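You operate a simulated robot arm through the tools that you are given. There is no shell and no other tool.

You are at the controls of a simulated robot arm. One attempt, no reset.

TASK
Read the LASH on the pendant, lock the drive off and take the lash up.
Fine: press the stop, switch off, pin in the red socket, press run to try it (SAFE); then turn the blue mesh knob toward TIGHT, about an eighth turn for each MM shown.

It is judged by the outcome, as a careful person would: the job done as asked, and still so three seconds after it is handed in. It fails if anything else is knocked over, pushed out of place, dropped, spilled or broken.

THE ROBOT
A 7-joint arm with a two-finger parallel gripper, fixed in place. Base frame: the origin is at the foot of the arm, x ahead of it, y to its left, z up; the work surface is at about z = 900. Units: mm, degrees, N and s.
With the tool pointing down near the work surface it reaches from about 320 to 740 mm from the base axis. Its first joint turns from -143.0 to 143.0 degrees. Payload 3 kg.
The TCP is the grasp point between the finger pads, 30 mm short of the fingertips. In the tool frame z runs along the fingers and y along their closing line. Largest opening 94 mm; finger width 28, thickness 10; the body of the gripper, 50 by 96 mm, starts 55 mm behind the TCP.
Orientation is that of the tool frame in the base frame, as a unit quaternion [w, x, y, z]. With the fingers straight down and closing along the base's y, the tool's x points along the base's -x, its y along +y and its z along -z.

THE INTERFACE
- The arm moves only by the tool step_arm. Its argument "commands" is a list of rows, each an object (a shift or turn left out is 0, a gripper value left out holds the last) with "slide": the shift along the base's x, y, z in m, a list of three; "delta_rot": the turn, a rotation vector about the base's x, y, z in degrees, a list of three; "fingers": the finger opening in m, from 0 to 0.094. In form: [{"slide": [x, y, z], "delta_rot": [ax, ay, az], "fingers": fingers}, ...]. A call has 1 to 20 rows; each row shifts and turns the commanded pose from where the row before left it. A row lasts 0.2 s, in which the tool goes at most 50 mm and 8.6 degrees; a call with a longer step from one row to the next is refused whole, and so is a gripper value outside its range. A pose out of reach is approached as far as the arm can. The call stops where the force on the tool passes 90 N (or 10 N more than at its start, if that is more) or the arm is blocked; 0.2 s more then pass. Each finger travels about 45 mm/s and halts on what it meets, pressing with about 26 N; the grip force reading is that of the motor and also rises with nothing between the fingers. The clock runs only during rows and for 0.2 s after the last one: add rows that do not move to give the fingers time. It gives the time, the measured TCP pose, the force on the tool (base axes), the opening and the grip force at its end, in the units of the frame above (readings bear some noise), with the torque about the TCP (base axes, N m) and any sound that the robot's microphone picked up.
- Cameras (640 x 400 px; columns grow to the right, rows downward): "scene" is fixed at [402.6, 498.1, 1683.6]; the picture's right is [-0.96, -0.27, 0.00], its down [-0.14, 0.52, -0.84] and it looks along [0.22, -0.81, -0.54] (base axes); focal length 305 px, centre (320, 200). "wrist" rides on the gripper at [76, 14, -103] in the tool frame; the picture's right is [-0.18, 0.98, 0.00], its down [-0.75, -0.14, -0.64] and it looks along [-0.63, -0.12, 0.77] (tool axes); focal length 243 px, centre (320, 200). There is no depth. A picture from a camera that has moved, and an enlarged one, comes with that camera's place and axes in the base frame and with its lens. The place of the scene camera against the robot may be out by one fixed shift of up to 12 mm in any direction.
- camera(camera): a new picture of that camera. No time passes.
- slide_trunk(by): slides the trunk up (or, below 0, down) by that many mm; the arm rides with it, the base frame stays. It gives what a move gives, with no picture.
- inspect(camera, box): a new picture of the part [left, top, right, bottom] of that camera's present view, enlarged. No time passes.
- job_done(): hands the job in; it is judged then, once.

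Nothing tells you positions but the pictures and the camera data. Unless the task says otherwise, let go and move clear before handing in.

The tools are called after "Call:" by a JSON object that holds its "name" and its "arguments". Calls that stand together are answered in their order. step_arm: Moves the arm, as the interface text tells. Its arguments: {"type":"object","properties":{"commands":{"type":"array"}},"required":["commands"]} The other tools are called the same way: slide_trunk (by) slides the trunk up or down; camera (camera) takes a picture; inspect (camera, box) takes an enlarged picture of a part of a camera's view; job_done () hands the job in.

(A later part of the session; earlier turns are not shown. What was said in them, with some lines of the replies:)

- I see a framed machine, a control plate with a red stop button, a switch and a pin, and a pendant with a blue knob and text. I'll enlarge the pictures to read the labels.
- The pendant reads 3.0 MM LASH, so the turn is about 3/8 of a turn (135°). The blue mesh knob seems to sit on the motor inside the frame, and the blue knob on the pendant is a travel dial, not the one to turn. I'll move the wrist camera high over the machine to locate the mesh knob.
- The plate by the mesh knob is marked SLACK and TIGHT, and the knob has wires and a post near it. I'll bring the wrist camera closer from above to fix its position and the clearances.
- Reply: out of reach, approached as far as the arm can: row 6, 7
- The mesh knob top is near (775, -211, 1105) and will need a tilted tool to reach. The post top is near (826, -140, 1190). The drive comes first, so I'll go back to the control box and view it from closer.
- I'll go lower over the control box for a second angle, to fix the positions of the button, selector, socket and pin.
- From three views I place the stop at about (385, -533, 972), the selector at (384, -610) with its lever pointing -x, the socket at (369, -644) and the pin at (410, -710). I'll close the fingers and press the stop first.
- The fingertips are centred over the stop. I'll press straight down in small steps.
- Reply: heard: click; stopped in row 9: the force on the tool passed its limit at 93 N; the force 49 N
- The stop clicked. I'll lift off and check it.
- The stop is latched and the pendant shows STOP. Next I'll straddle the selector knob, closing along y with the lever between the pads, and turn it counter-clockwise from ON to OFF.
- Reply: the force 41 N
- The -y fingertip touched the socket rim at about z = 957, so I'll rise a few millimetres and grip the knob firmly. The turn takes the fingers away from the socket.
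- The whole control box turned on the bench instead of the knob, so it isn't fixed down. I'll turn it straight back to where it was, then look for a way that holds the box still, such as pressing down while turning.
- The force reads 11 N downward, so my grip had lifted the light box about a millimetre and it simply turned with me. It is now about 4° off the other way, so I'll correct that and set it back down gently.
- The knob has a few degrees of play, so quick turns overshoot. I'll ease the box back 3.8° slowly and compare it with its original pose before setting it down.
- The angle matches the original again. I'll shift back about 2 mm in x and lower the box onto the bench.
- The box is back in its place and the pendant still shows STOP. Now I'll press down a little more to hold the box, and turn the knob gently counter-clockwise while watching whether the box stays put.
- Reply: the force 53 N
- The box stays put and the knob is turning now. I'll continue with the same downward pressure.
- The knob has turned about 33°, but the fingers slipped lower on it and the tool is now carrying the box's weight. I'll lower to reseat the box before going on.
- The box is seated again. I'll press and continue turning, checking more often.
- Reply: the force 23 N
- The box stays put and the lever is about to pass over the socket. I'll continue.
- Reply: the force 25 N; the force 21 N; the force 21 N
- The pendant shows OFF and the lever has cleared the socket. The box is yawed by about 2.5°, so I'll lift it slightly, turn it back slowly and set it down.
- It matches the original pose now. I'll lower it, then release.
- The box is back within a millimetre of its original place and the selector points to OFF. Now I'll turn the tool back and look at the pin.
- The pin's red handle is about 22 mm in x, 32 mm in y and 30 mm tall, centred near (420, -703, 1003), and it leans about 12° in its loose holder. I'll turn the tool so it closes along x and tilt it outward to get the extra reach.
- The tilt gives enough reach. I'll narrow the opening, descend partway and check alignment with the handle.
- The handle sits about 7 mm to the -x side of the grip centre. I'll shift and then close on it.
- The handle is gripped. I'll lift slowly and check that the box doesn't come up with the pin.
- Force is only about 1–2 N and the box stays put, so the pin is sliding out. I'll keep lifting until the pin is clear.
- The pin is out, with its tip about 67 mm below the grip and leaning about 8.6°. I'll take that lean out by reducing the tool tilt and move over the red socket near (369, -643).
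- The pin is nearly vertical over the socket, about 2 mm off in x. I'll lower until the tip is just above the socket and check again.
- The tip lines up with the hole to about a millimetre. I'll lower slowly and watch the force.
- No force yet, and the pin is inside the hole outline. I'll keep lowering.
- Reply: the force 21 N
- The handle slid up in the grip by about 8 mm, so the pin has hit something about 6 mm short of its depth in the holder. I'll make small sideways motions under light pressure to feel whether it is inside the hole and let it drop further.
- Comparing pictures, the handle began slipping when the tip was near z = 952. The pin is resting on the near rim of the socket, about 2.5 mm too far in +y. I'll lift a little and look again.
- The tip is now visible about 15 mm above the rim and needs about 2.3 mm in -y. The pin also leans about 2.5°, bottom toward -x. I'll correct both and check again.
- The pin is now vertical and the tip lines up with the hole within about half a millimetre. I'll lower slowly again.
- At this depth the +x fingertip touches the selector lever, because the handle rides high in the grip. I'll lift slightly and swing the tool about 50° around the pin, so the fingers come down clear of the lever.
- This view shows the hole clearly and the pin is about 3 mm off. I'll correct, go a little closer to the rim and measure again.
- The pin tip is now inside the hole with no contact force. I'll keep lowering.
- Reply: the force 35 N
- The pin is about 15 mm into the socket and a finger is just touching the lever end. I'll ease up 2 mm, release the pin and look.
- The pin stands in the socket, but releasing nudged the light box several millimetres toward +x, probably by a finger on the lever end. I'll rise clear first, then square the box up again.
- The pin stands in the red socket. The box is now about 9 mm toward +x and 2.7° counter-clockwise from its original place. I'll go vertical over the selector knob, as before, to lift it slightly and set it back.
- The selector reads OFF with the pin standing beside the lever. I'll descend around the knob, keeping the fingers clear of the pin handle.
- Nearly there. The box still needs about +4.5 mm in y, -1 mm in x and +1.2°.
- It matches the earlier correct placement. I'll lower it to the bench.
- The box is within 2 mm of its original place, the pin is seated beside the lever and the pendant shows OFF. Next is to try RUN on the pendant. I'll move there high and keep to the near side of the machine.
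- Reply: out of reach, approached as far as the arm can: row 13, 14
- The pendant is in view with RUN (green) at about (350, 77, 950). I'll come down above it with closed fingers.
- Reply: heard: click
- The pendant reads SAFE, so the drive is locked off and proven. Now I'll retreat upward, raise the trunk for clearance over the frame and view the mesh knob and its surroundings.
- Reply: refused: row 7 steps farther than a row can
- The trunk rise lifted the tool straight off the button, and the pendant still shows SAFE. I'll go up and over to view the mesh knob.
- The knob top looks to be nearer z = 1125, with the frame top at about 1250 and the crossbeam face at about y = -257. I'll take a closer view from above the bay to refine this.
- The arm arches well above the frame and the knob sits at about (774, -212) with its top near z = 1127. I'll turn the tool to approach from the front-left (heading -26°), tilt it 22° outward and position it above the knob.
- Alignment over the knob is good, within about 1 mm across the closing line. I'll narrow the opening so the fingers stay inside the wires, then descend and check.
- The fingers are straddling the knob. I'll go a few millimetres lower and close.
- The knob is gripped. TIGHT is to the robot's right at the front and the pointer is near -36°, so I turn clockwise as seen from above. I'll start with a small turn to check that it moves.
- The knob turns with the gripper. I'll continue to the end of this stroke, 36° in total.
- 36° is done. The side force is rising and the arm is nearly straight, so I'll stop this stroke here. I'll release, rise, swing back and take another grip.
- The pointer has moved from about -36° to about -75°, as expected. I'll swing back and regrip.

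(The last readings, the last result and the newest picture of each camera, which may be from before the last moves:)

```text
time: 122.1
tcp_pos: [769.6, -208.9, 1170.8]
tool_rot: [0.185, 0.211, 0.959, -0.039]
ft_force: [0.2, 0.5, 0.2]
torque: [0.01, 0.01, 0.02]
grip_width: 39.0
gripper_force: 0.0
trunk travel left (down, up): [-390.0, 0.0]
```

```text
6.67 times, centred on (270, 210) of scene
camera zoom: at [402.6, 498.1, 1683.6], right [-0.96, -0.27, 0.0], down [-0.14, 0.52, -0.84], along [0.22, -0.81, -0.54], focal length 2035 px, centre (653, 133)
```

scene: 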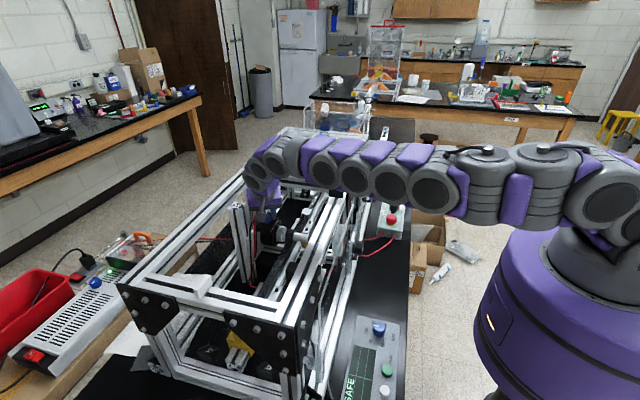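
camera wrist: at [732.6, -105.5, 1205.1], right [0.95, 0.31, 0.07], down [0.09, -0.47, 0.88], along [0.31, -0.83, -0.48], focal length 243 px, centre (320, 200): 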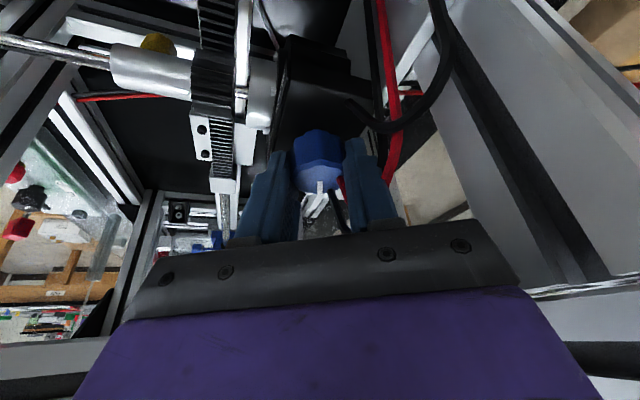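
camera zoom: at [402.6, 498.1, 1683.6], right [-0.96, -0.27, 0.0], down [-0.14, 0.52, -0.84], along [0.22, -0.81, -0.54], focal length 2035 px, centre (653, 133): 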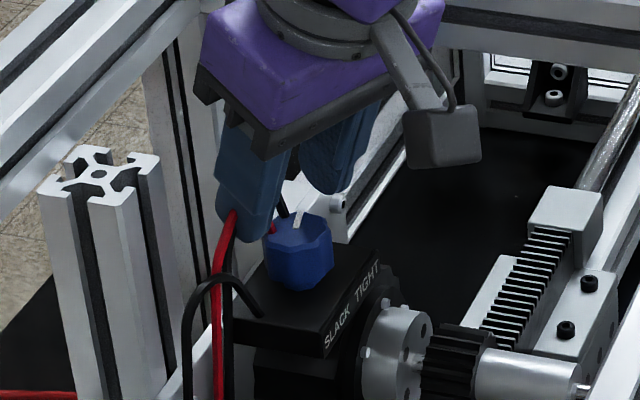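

Call:
{"name": "step_arm", "arguments": {"commands": [{"slide": [-0.0003, -0.0003, -0.01], "fingers": 0.038}, {"slide": [0, 0, -0.01]}, {"slide": [0, 0, -0.007]}, {"slide": [0, 0, -0.006]}, {}]}}

Call:
{"name": "step_arm", "arguments": {"commands": [{"fingers": 0.015}, {}, {}]}}

Call:
{"name": "inspect", "arguments": {"camera": "wrist", "box": [240, 60, 400, 220]}}

```text
time: 123.3
tcp_pos: [768.2, -210.5, 1135.0]
tool_rot: [0.187, 0.212, 0.958, -0.039]
ft_force: [-1.4, 0.3, 7.5]
torque: [-0.11, 0.11, -0.08]
grip_width: 38.3
gripper_force: 0.8
trunk travel left (down, up): [-390.0, 0.0]
```

```text
time: 124.1
tcp_pos: [768.9, -208.9, 1137.1]
tool_rot: [0.187, 0.212, 0.958, -0.04]
ft_force: [2.4, 2.9, 10.7]
torque: [-0.26, 0.16, 0.04]
grip_width: 31.2
gripper_force: 45.0
trunk travel left (down, up): [-390.0, 0.0]
```

```text
2.50 times, centred on (320, 140) of wrist
camera zoom: at [676.4, -150.5, 1201.9], right [0.57, 0.82, 0.07], down [0.35, -0.32, 0.88], along [0.74, -0.47, -0.47], focal length 606 px, centre (320, 350)
```

zoom: 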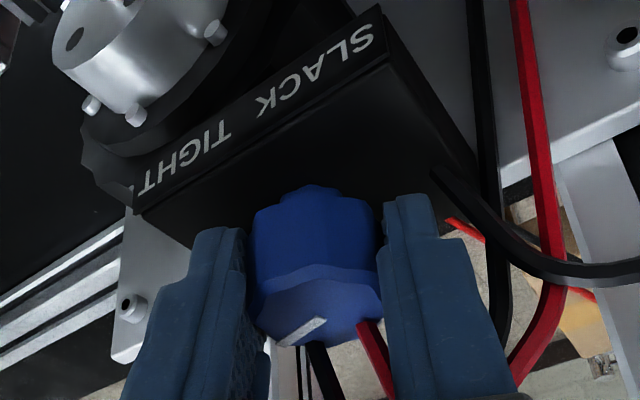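

Call:
{"name": "step_arm", "arguments": {"commands": [{"slide": [0, 0, 0.002]}, {"slide": [0, 0.0003, 0], "delta_rot": [0, 0, -4]}, {"slide": [0.0001, 0.0003, 0], "delta_rot": [0, 0, -4]}, {"slide": [0.0001, 0.0003, 0], "delta_rot": [0, 0, -4]}, {"slide": [0.0001, 0.0003, 0], "delta_rot": [0, 0, -4]}, {"slide": [0.0001, 0.0003, 0], "delta_rot": [0, 0, -4]}, {}]}}

Call:
{"name": "step_arm", "arguments": {"commands": [{"slide": [0.0001, 0.0003, 0], "delta_rot": [0, 0, -4]}, {"slide": [0.0001, 0.0003, 0], "delta_rot": [0, 0, -4]}, {"slide": [0.0001, 0.0003, 0], "delta_rot": [0, 0, -4]}, {"slide": [0.0001, 0.0003, 0], "delta_rot": [0, 0, -4]}, {}]}}

Call:
{"name": "step_arm", "arguments": {"commands": [{"fingers": 0.039}, {}, {"slide": [0, 0, 0.015]}, {"slide": [0, 0, 0.02]}, {"slide": [0, 0, 0.02]}, {}]}}

Call:
{"name": "inspect", "arguments": {"camera": "wrist", "box": [240, 20, 400, 220]}}

Call:
{"name": "inspect", "arguments": {"camera": "scene", "box": [240, 180, 300, 240]}}

```text
time: 125.7
tcp_pos: [769.4, -208.1, 1136.2]
tool_rot: [0.175, 0.375, 0.907, -0.072]
ft_force: [-2.2, 1.3, -10.9]
torque: [0.04, 0.45, 0.01]
grip_width: 31.2
gripper_force: 45.1
trunk travel left (down, up): [-390.0, 0.0]
```

```text
time: 126.9
tcp_pos: [770.0, -206.4, 1137.2]
tool_rot: [0.165, 0.499, 0.846, -0.095]
ft_force: [-4.5, -3.1, -8.5]
torque: [-1.14, -0.1, 0.02]
grip_width: 31.1
gripper_force: 45.0
trunk travel left (down, up): [-390.0, 0.0]
```

```text
time: 128.3
tcp_pos: [770.3, -205.3, 1190.5]
tool_rot: [0.164, 0.498, 0.846, -0.096]
ft_force: [0.4, 0.8, -0.5]
torque: [-0.01, -0.01, 0.0]
grip_width: 38.5
gripper_force: 0.2
trunk travel left (down, up): [-390.0, 0.0]
```

```text
2.00 times, centred on (320, 120) of wrist
camera zoom: at [731.3, -103.6, 1256.7], right [0.94, 0.33, 0.07], down [0.1, -0.47, 0.88], along [0.32, -0.82, -0.48], focal length 485 px, centre (320, 360)
```

zoom: 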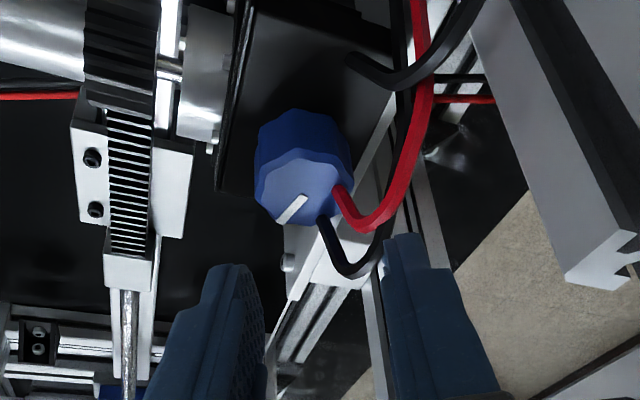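

```text
6.67 times, centred on (270, 210) of scene
camera zoom: at [402.6, 498.1, 1683.6], right [-0.96, -0.27, 0.0], down [-0.14, 0.52, -0.84], along [0.22, -0.81, -0.54], focal length 2035 px, centre (653, 133)
```

zoom: 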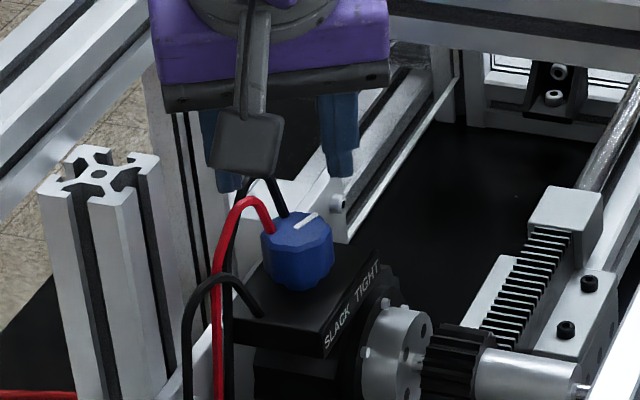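

Two strokes have made about 72°, which agrees with the pointer near -110°. I'll do two more strokes of about 31° to reach 135°.

Call:
{"name": "step_arm", "arguments": {"commands": [{"slide": [0, 0, 0.015]}, {"slide": [-0.0002, -0.0006, 0], "delta_rot": [0, 0, 7]}, {"slide": [-0.0002, -0.0006, 0], "delta_rot": [0, 0, 7]}, {"slide": [-0.0003, -0.0006, 0], "delta_rot": [0, 0, 7]}, {"slide": [-0.0003, -0.0006, 0], "delta_rot": [0, 0, 7]}, {"slide": [-0.0002, -0.0005, 0], "delta_rot": [0, 0, 5]}, {"slide": [0, 0, -0.02]}, {"slide": [0, 0, -0.02]}, {}, {}]}}

Call:
{"name": "inspect", "arguments": {"camera": "wrist", "box": [240, 60, 400, 220]}}

```text
time: 130.5
tcp_pos: [765.9, -208.8, 1167.7]
tool_rot: [0.184, 0.238, 0.953, -0.045]
ft_force: [0.1, 0.4, 0.5]
torque: [0.0, 0.01, 0.02]
grip_width: 39.0
gripper_force: 0.0
trunk travel left (down, up): [-390.0, 0.0]
```

```text
2.50 times, centred on (320, 140) of wrist
camera zoom: at [678.6, -146.3, 1233.8], right [0.61, 0.79, 0.07], down [0.34, -0.34, 0.88], along [0.72, -0.51, -0.48], focal length 606 px, centre (320, 350)
```

zoom: 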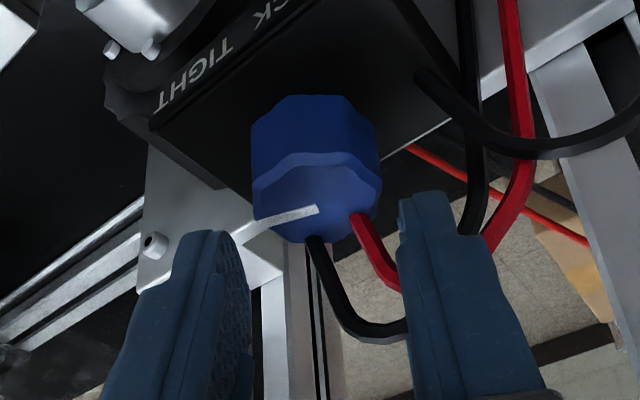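

Call:
{"name": "step_arm", "arguments": {"commands": [{"slide": [0.0006, 0.0011, -0.01], "fingers": 0.038}, {"slide": [0, 0, -0.01]}, {"slide": [0, 0, -0.006]}, {"slide": [0, 0, -0.003]}, {}]}}

Call:
{"name": "step_arm", "arguments": {"commands": [{"fingers": 0.015}, {}, {}]}}

Call:
{"name": "inspect", "arguments": {"camera": "wrist", "box": [240, 60, 400, 220]}}

```text
time: 131.7
tcp_pos: [767.7, -207.7, 1138.9]
tool_rot: [0.185, 0.236, 0.953, -0.044]
ft_force: [-0.5, 0.7, 0.3]
torque: [0.01, 0.02, -0.02]
grip_width: 38.0
gripper_force: 0.0
trunk travel left (down, up): [-390.0, 0.0]
```

```text
time: 132.5
tcp_pos: [768.2, -208.6, 1138.7]
tool_rot: [0.184, 0.237, 0.953, -0.043]
ft_force: [0.4, -2.1, 0.6]
torque: [-0.39, 0.04, -0.01]
grip_width: 31.4
gripper_force: 44.2
trunk travel left (down, up): [-390.0, 0.0]
```

```text
2.50 times, centred on (320, 140) of wrist
camera zoom: at [679.9, -145.6, 1204.7], right [0.61, 0.79, 0.07], down [0.34, -0.34, 0.88], along [0.72, -0.51, -0.48], focal length 606 px, centre (320, 350)
```

zoom: 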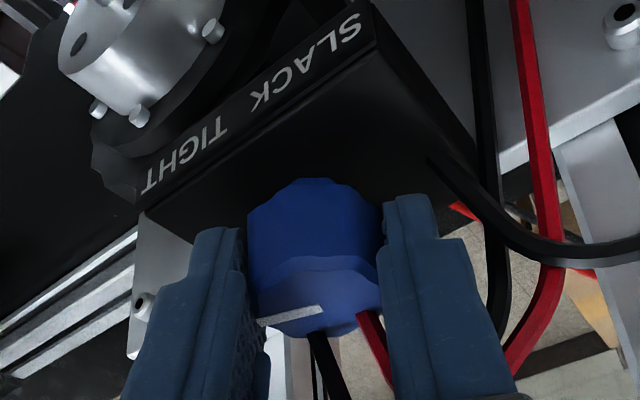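

Call:
{"name": "step_arm", "arguments": {"commands": [{"slide": [0, 0.0003, 0], "delta_rot": [0, 0, -4]}, {"slide": [0.0001, 0.0003, 0], "delta_rot": [0, 0, -4]}, {"slide": [0.0001, 0.0003, 0], "delta_rot": [0, 0, -4]}, {"slide": [0.0001, 0.0003, 0], "delta_rot": [0, 0, -4]}, {}]}}

Call:
{"name": "step_arm", "arguments": {"commands": [{"slide": [0.0001, 0.0003, 0], "delta_rot": [0, 0, -4]}, {"slide": [0.0001, 0.0003, 0], "delta_rot": [0, 0, -4]}, {"slide": [0.0001, 0.0003, 0], "delta_rot": [0, 0, -4]}, {"slide": [0.0001, 0.0003, 0], "delta_rot": [0, 0, -4]}, {}]}}

Call:
{"name": "step_arm", "arguments": {"commands": [{"fingers": 0.039}, {}, {"slide": [0, 0, 0.015]}, {"slide": [0, 0, 0.02]}, {"slide": [0, 0, 0.02]}, {}]}}

Call:
{"name": "inspect", "arguments": {"camera": "wrist", "box": [240, 20, 400, 220]}}

Call:
{"name": "inspect", "arguments": {"camera": "scene", "box": [240, 180, 300, 240]}}

```text
time: 133.7
tcp_pos: [767.7, -208.3, 1139.5]
tool_rot: [0.176, 0.367, 0.91, -0.07]
ft_force: [-1.7, -2.4, 2.9]
torque: [-0.26, 0.3, -0.04]
grip_width: 31.6
gripper_force: 45.3
trunk travel left (down, up): [-390.0, 0.0]
```

```text
time: 134.9
tcp_pos: [768.7, -207.3, 1139.4]
tool_rot: [0.166, 0.491, 0.85, -0.094]
ft_force: [-3.7, -3.9, 6.6]
torque: [-0.59, 0.0, -0.02]
grip_width: 31.4
gripper_force: 44.5
trunk travel left (down, up): [-390.0, 0.0]
```

```text
time: 136.3
tcp_pos: [768.2, -203.9, 1192.7]
tool_rot: [0.165, 0.49, 0.851, -0.094]
ft_force: [-0.1, 0.1, -0.2]
torque: [0.0, 0.02, -0.03]
grip_width: 38.9
gripper_force: 0.0
trunk travel left (down, up): [-390.0, 0.0]
```

```text
2.00 times, centred on (320, 120) of wrist
camera zoom: at [727.1, -104.2, 1259.1], right [0.94, 0.35, 0.07], down [0.11, -0.47, 0.88], along [0.34, -0.81, -0.48], focal length 485 px, centre (320, 360)
```

zoom: 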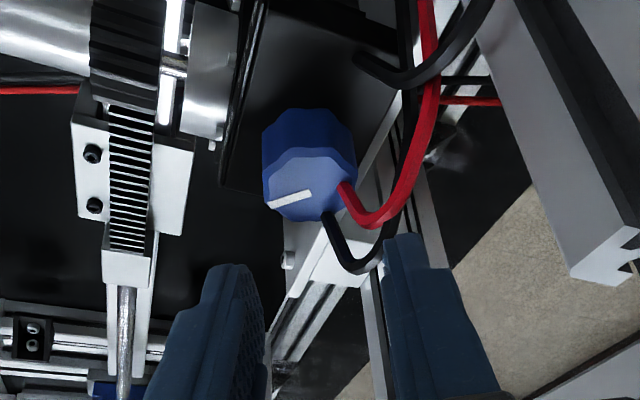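

```text
6.67 times, centred on (270, 210) of scene
camera zoom: at [402.6, 498.1, 1683.6], right [-0.96, -0.27, 0.0], down [-0.14, 0.52, -0.84], along [0.22, -0.81, -0.54], focal length 2035 px, centre (653, 133)
```

zoom: 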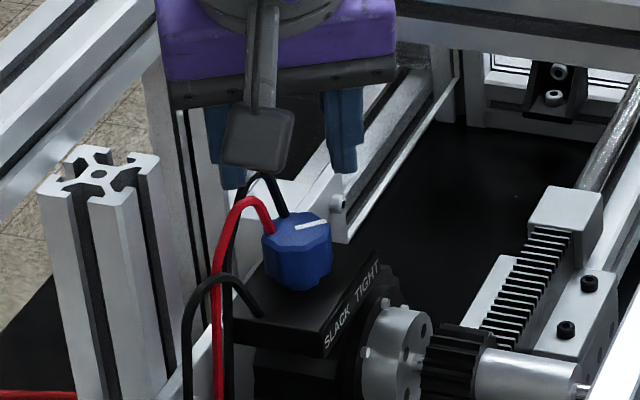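

105° is done and the pointer agrees. The last stroke is 30°.

Call:
{"name": "step_arm", "arguments": {"commands": [{"slide": [0, 0, 0.015]}, {"slide": [-0.0002, -0.0006, 0], "delta_rot": [0, 0, 7]}, {"slide": [-0.0002, -0.0006, 0], "delta_rot": [0, 0, 7]}, {"slide": [-0.0002, -0.0006, 0], "delta_rot": [0, 0, 7]}, {"slide": [-0.0002, -0.0006, 0], "delta_rot": [0, 0, 7]}, {"slide": [-0.0001, -0.0003, 0], "delta_rot": [0, 0, 4]}, {"slide": [0, 0, -0.02]}, {"slide": [0, 0, -0.02]}, {}, {}]}}

Call:
{"name": "inspect", "arguments": {"camera": "wrist", "box": [240, 60, 400, 220]}}

```text
time: 138.5
tcp_pos: [769.5, -209.0, 1168.4]
tool_rot: [0.185, 0.237, 0.953, -0.044]
ft_force: [-0.3, 0.4, -0.8]
torque: [-0.01, 0.0, 0.0]
grip_width: 38.8
gripper_force: 0.1
trunk travel left (down, up): [-390.0, 0.0]
```

```text
2.50 times, centred on (320, 140) of wrist
camera zoom: at [680.2, -145.7, 1234.0], right [0.61, 0.79, 0.07], down [0.34, -0.34, 0.88], along [0.72, -0.51, -0.48], focal length 606 px, centre (320, 350)
```

zoom: 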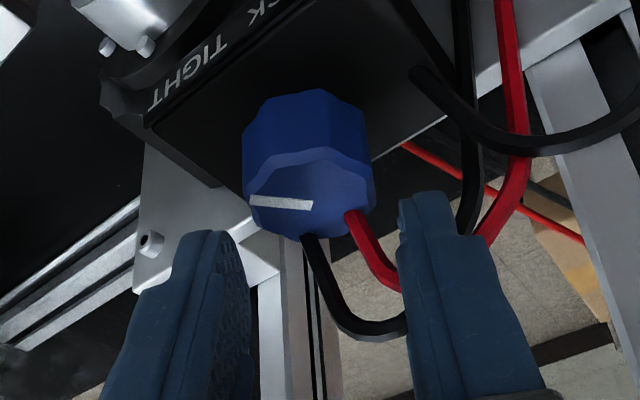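

Call:
{"name": "step_arm", "arguments": {"commands": [{"slide": [-0.0003, -0.0005, -0.01], "fingers": 0.038}, {"slide": [0, 0, -0.01]}, {"slide": [0, 0, -0.006]}, {"slide": [0, 0, -0.003]}, {}]}}

Call:
{"name": "step_arm", "arguments": {"commands": [{"fingers": 0.015}, {}, {}]}}

Call:
{"name": "inspect", "arguments": {"camera": "wrist", "box": [240, 60, 400, 220]}}

```text
time: 139.7
tcp_pos: [770.4, -209.2, 1140.2]
tool_rot: [0.185, 0.237, 0.953, -0.044]
ft_force: [-0.8, -0.1, 0.1]
torque: [0.01, 0.0, 0.03]
grip_width: 38.0
gripper_force: 0.0
trunk travel left (down, up): [-390.0, 0.0]
```

```text
time: 140.5
tcp_pos: [769.3, -208.9, 1138.4]
tool_rot: [0.186, 0.237, 0.952, -0.045]
ft_force: [1.6, 0.0, -0.1]
torque: [-0.14, 0.1, 0.0]
grip_width: 31.5
gripper_force: 45.3
trunk travel left (down, up): [-390.0, 0.0]
```

```text
2.50 times, centred on (320, 140) of wrist
camera zoom: at [680.4, -146.0, 1204.9], right [0.61, 0.79, 0.07], down [0.34, -0.34, 0.88], along [0.72, -0.51, -0.48], focal length 606 px, centre (320, 350)
```

zoom: 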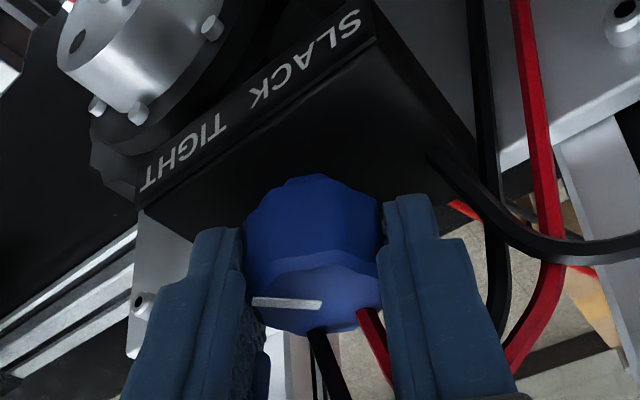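

Call:
{"name": "step_arm", "arguments": {"commands": [{"slide": [0, 0.0003, 0], "delta_rot": [0, 0, -4]}, {"slide": [0.0001, 0.0003, 0], "delta_rot": [0, 0, -4]}, {"slide": [0.0001, 0.0003, 0], "delta_rot": [0, 0, -4]}, {"slide": [0.0001, 0.0003, 0], "delta_rot": [0, 0, -4]}, {}]}}

Call:
{"name": "step_arm", "arguments": {"commands": [{"slide": [0.0001, 0.0003, 0], "delta_rot": [0, 0, -4]}, {"slide": [0.0001, 0.0003, 0], "delta_rot": [0, 0, -4]}, {"slide": [0.0001, 0.0003, 0], "delta_rot": [0, 0, -4]}, {"slide": [0, 0.0001, 0], "delta_rot": [0, 0, -2]}, {}]}}

Call:
{"name": "step_arm", "arguments": {"commands": [{"fingers": 0.039}, {}, {"slide": [0, 0, 0.015]}, {"slide": [0, 0, 0.02]}, {"slide": [0, 0, 0.02]}, {}]}}

Call:
{"name": "inspect", "arguments": {"camera": "wrist", "box": [240, 20, 400, 220]}}

Call:
{"name": "inspect", "arguments": {"camera": "scene", "box": [240, 180, 300, 240]}}

```text
time: 141.7
tcp_pos: [769.0, -208.5, 1138.5]
tool_rot: [0.176, 0.368, 0.91, -0.07]
ft_force: [-1.3, -0.1, -1.0]
torque: [-0.01, 0.36, -0.01]
grip_width: 31.4
gripper_force: 45.2
trunk travel left (down, up): [-390.0, 0.0]
```

```text
time: 142.9
tcp_pos: [770.1, -207.9, 1140.1]
tool_rot: [0.167, 0.476, 0.859, -0.09]
ft_force: [0.2, -1.6, -4.3]
torque: [-0.96, -0.54, -0.01]
grip_width: 31.2
gripper_force: 45.0
trunk travel left (down, up): [-390.0, 0.0]
```

```text
time: 144.3
tcp_pos: [771.2, -206.1, 1195.9]
tool_rot: [0.168, 0.476, 0.859, -0.092]
ft_force: [0.1, 0.3, 0.4]
torque: [0.0, 0.01, 0.0]
grip_width: 39.1
gripper_force: 0.0
trunk travel left (down, up): [-390.0, 0.0]
```

```text
2.00 times, centred on (320, 120) of wrist
camera zoom: at [726.7, -106.9, 1261.5], right [0.92, 0.38, 0.07], down [0.12, -0.46, 0.88], along [0.36, -0.8, -0.48], focal length 485 px, centre (320, 360)
```

zoom: 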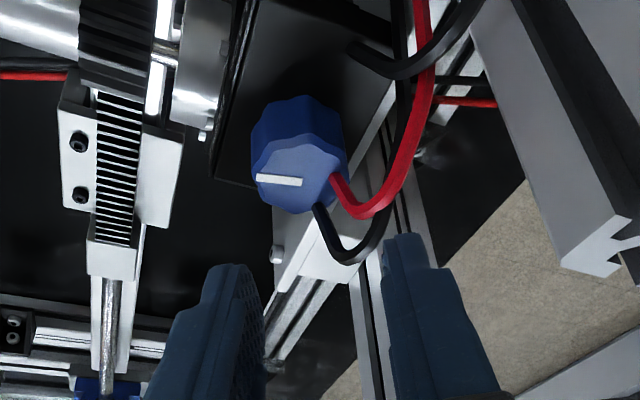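

```text
6.67 times, centred on (270, 210) of scene
camera zoom: at [402.6, 498.1, 1683.6], right [-0.96, -0.27, 0.0], down [-0.14, 0.52, -0.84], along [0.22, -0.81, -0.54], focal length 2035 px, centre (653, 133)
```

zoom: 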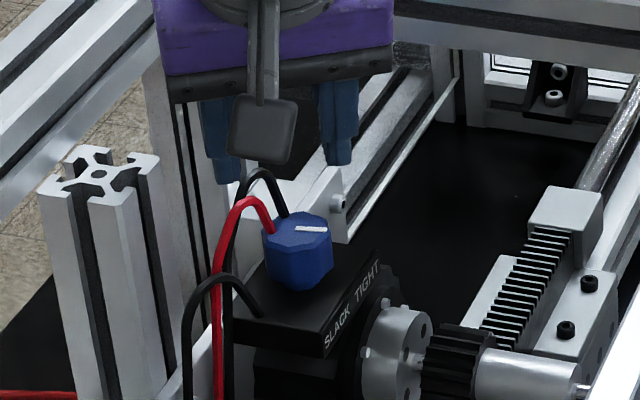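

Call:
{"name": "inspect", "arguments": {"camera": "scene", "box": [255, 205, 279, 223]}}

Call:
{"name": "inspect", "arguments": {"camera": "wrist", "box": [295, 65, 335, 105]}}

```text
16.00 times, centred on (267, 214) of scene
camera zoom: at [402.6, 498.1, 1683.6], right [-0.96, -0.27, 0.0], down [-0.14, 0.52, -0.84], along [0.22, -0.81, -0.54], focal length 4883 px, centre (1168, -24)
```

zoom: 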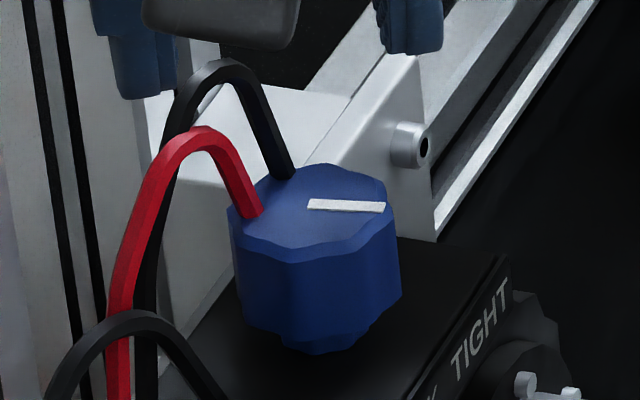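

```text
10.00 times, centred on (315, 85) of wrist
camera zoom: at [726.7, -106.9, 1261.5], right [0.92, 0.38, 0.07], down [0.12, -0.46, 0.88], along [0.36, -0.8, -0.48], focal length 2426 px, centre (370, 1350)
```

zoom: 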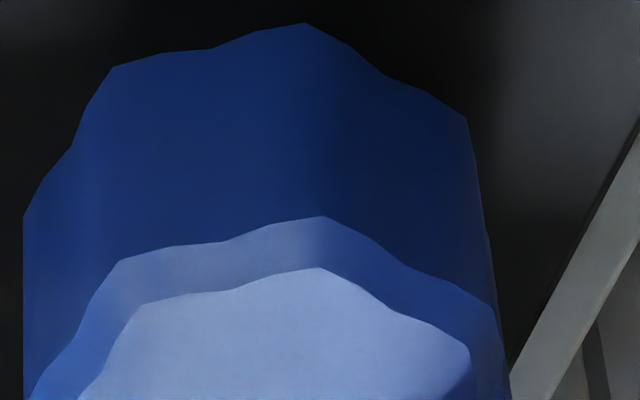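

The pointer moved from about -35° to about -170°, so the turn is 135°, or 3/8 of a turn for 3.0 mm. I'll rise straight out of the bay, move clear and check everything.

Call:
{"name": "step_arm", "arguments": {"commands": [{"slide": [0, 0, 0.03]}, {"slide": [0, 0, 0.04]}, {"slide": [0, 0, 0.04]}, {"slide": [-0.01, 0.0, 0.04]}, {"slide": [-0.03, 0.0, 0.03]}, {"slide": [-0.04, 0, 0.02]}, {"slide": [-0.045, 0, 0]}, {"slide": [-0.045, 0, 0]}, {"slide": [-0.045, 0, 0]}, {"slide": [-0.045, 0, 0]}, {"slide": [-0.045, 0, 0]}, {}]}}

Call:
{"name": "camera", "arguments": {"camera": "scene"}}

Call:
{"name": "inspect", "arguments": {"camera": "scene", "box": [365, 170, 425, 250]}}

Call:
{"name": "inspect", "arguments": {"camera": "scene", "box": [320, 300, 440, 400]}}

Call:
{"name": "inspect", "arguments": {"camera": "scene", "box": [220, 180, 340, 290]}}

```text
time: 146.9
tcp_pos: [466.3, -205.5, 1390.0]
tool_rot: [0.166, 0.475, 0.859, -0.092]
ft_force: [0.6, -0.1, 0.0]
torque: [0.01, -0.01, -0.04]
grip_width: 39.3
gripper_force: 0.1
trunk travel left (down, up): [-390.0, 0.0]
```

```text
taken
```

scene: 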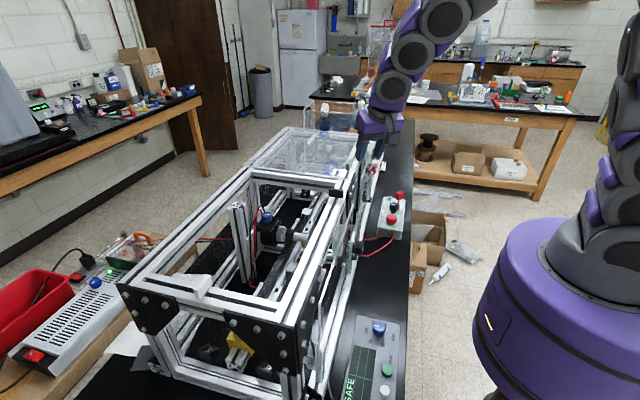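

```text
5.00 times, centred on (395, 210) of scene
camera zoom: at [402.6, 498.1, 1683.6], right [-0.96, -0.27, 0.0], down [-0.14, 0.52, -0.84], along [0.22, -0.81, -0.54], focal length 1526 px, centre (-55, 150)
```

zoom: 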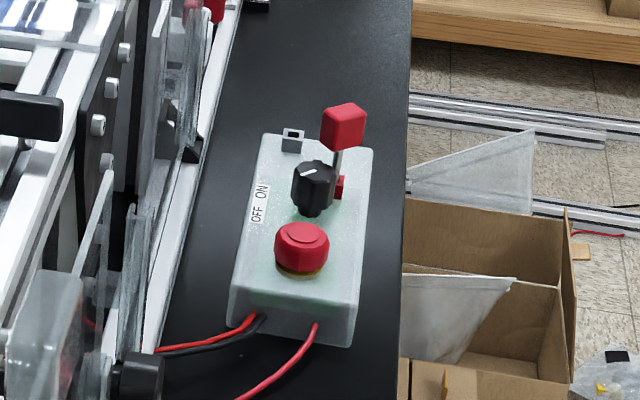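

```text
4.00 times, centred on (380, 350) of scene
camera zoom: at [402.6, 498.1, 1683.6], right [-0.96, -0.27, 0.0], down [-0.14, 0.52, -0.84], along [0.22, -0.81, -0.54], focal length 1221 px, centre (80, -400)
```

zoom: 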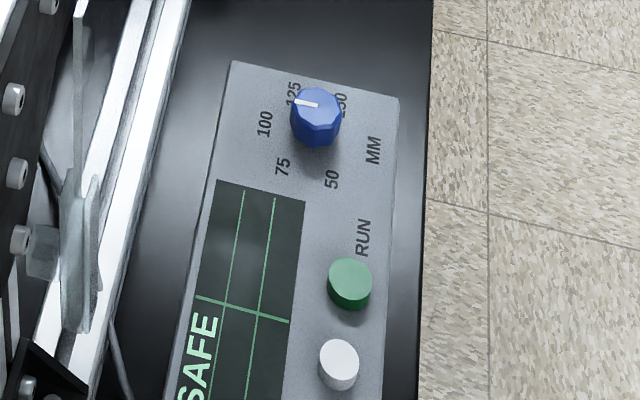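

```text
3.64 times, centred on (280, 235) of scene
camera zoom: at [402.6, 498.1, 1683.6], right [-0.96, -0.27, 0.0], down [-0.14, 0.52, -0.84], along [0.22, -0.81, -0.54], focal length 1110 px, centre (466, 73)
```

zoom: 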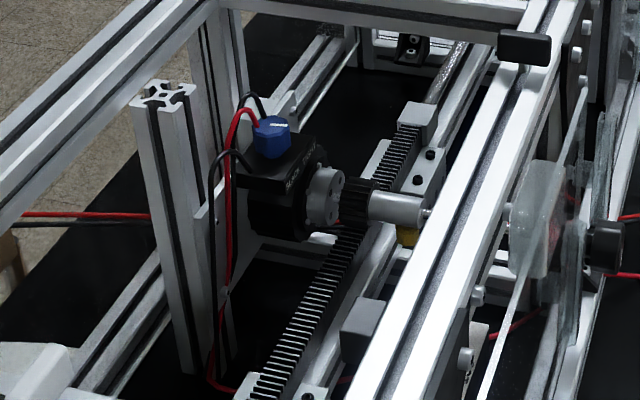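

The stop is pressed, the selector is OFF, the pin is in the red socket and the pendant shows SAFE. The mesh knob has been turned 3/8 of a turn toward TIGHT, the box and pendant are in place, and the arm is clear. I'm handing in the job.

Call:
{"name": "job_done", "arguments": {}}

```text
The job is handed in.
```

The job is handed in: the drive is locked off and the lash is taken up. I don't have the judge's result.

- **Lash reading:** the pendant showed 3.0 MM LASH, so the mesh knob needed about 3/8 of a turn.
- **Lock-off:** I pressed the stop, turned the selector to OFF, put the pin in the red socket and pressed RUN. The pendant shows SAFE.
- **Mesh knob:** I turned it clockwise, toward TIGHT, about 135° in four grips. The pointer's position before and after agrees. The LASH readout is blank with the drive off, so I could not check the new lash on the pendant.

**Control box moved:** it is light and not fixed to the bench. It shifted twice, once while I was turning the selector and once while I was releasing the pin. Each time I lifted it slightly and set it back, and it now sits within about 2 mm of where it started. The stop button shows a thin strip of its yellow ring, but the pendant read STOP after I pressed it.
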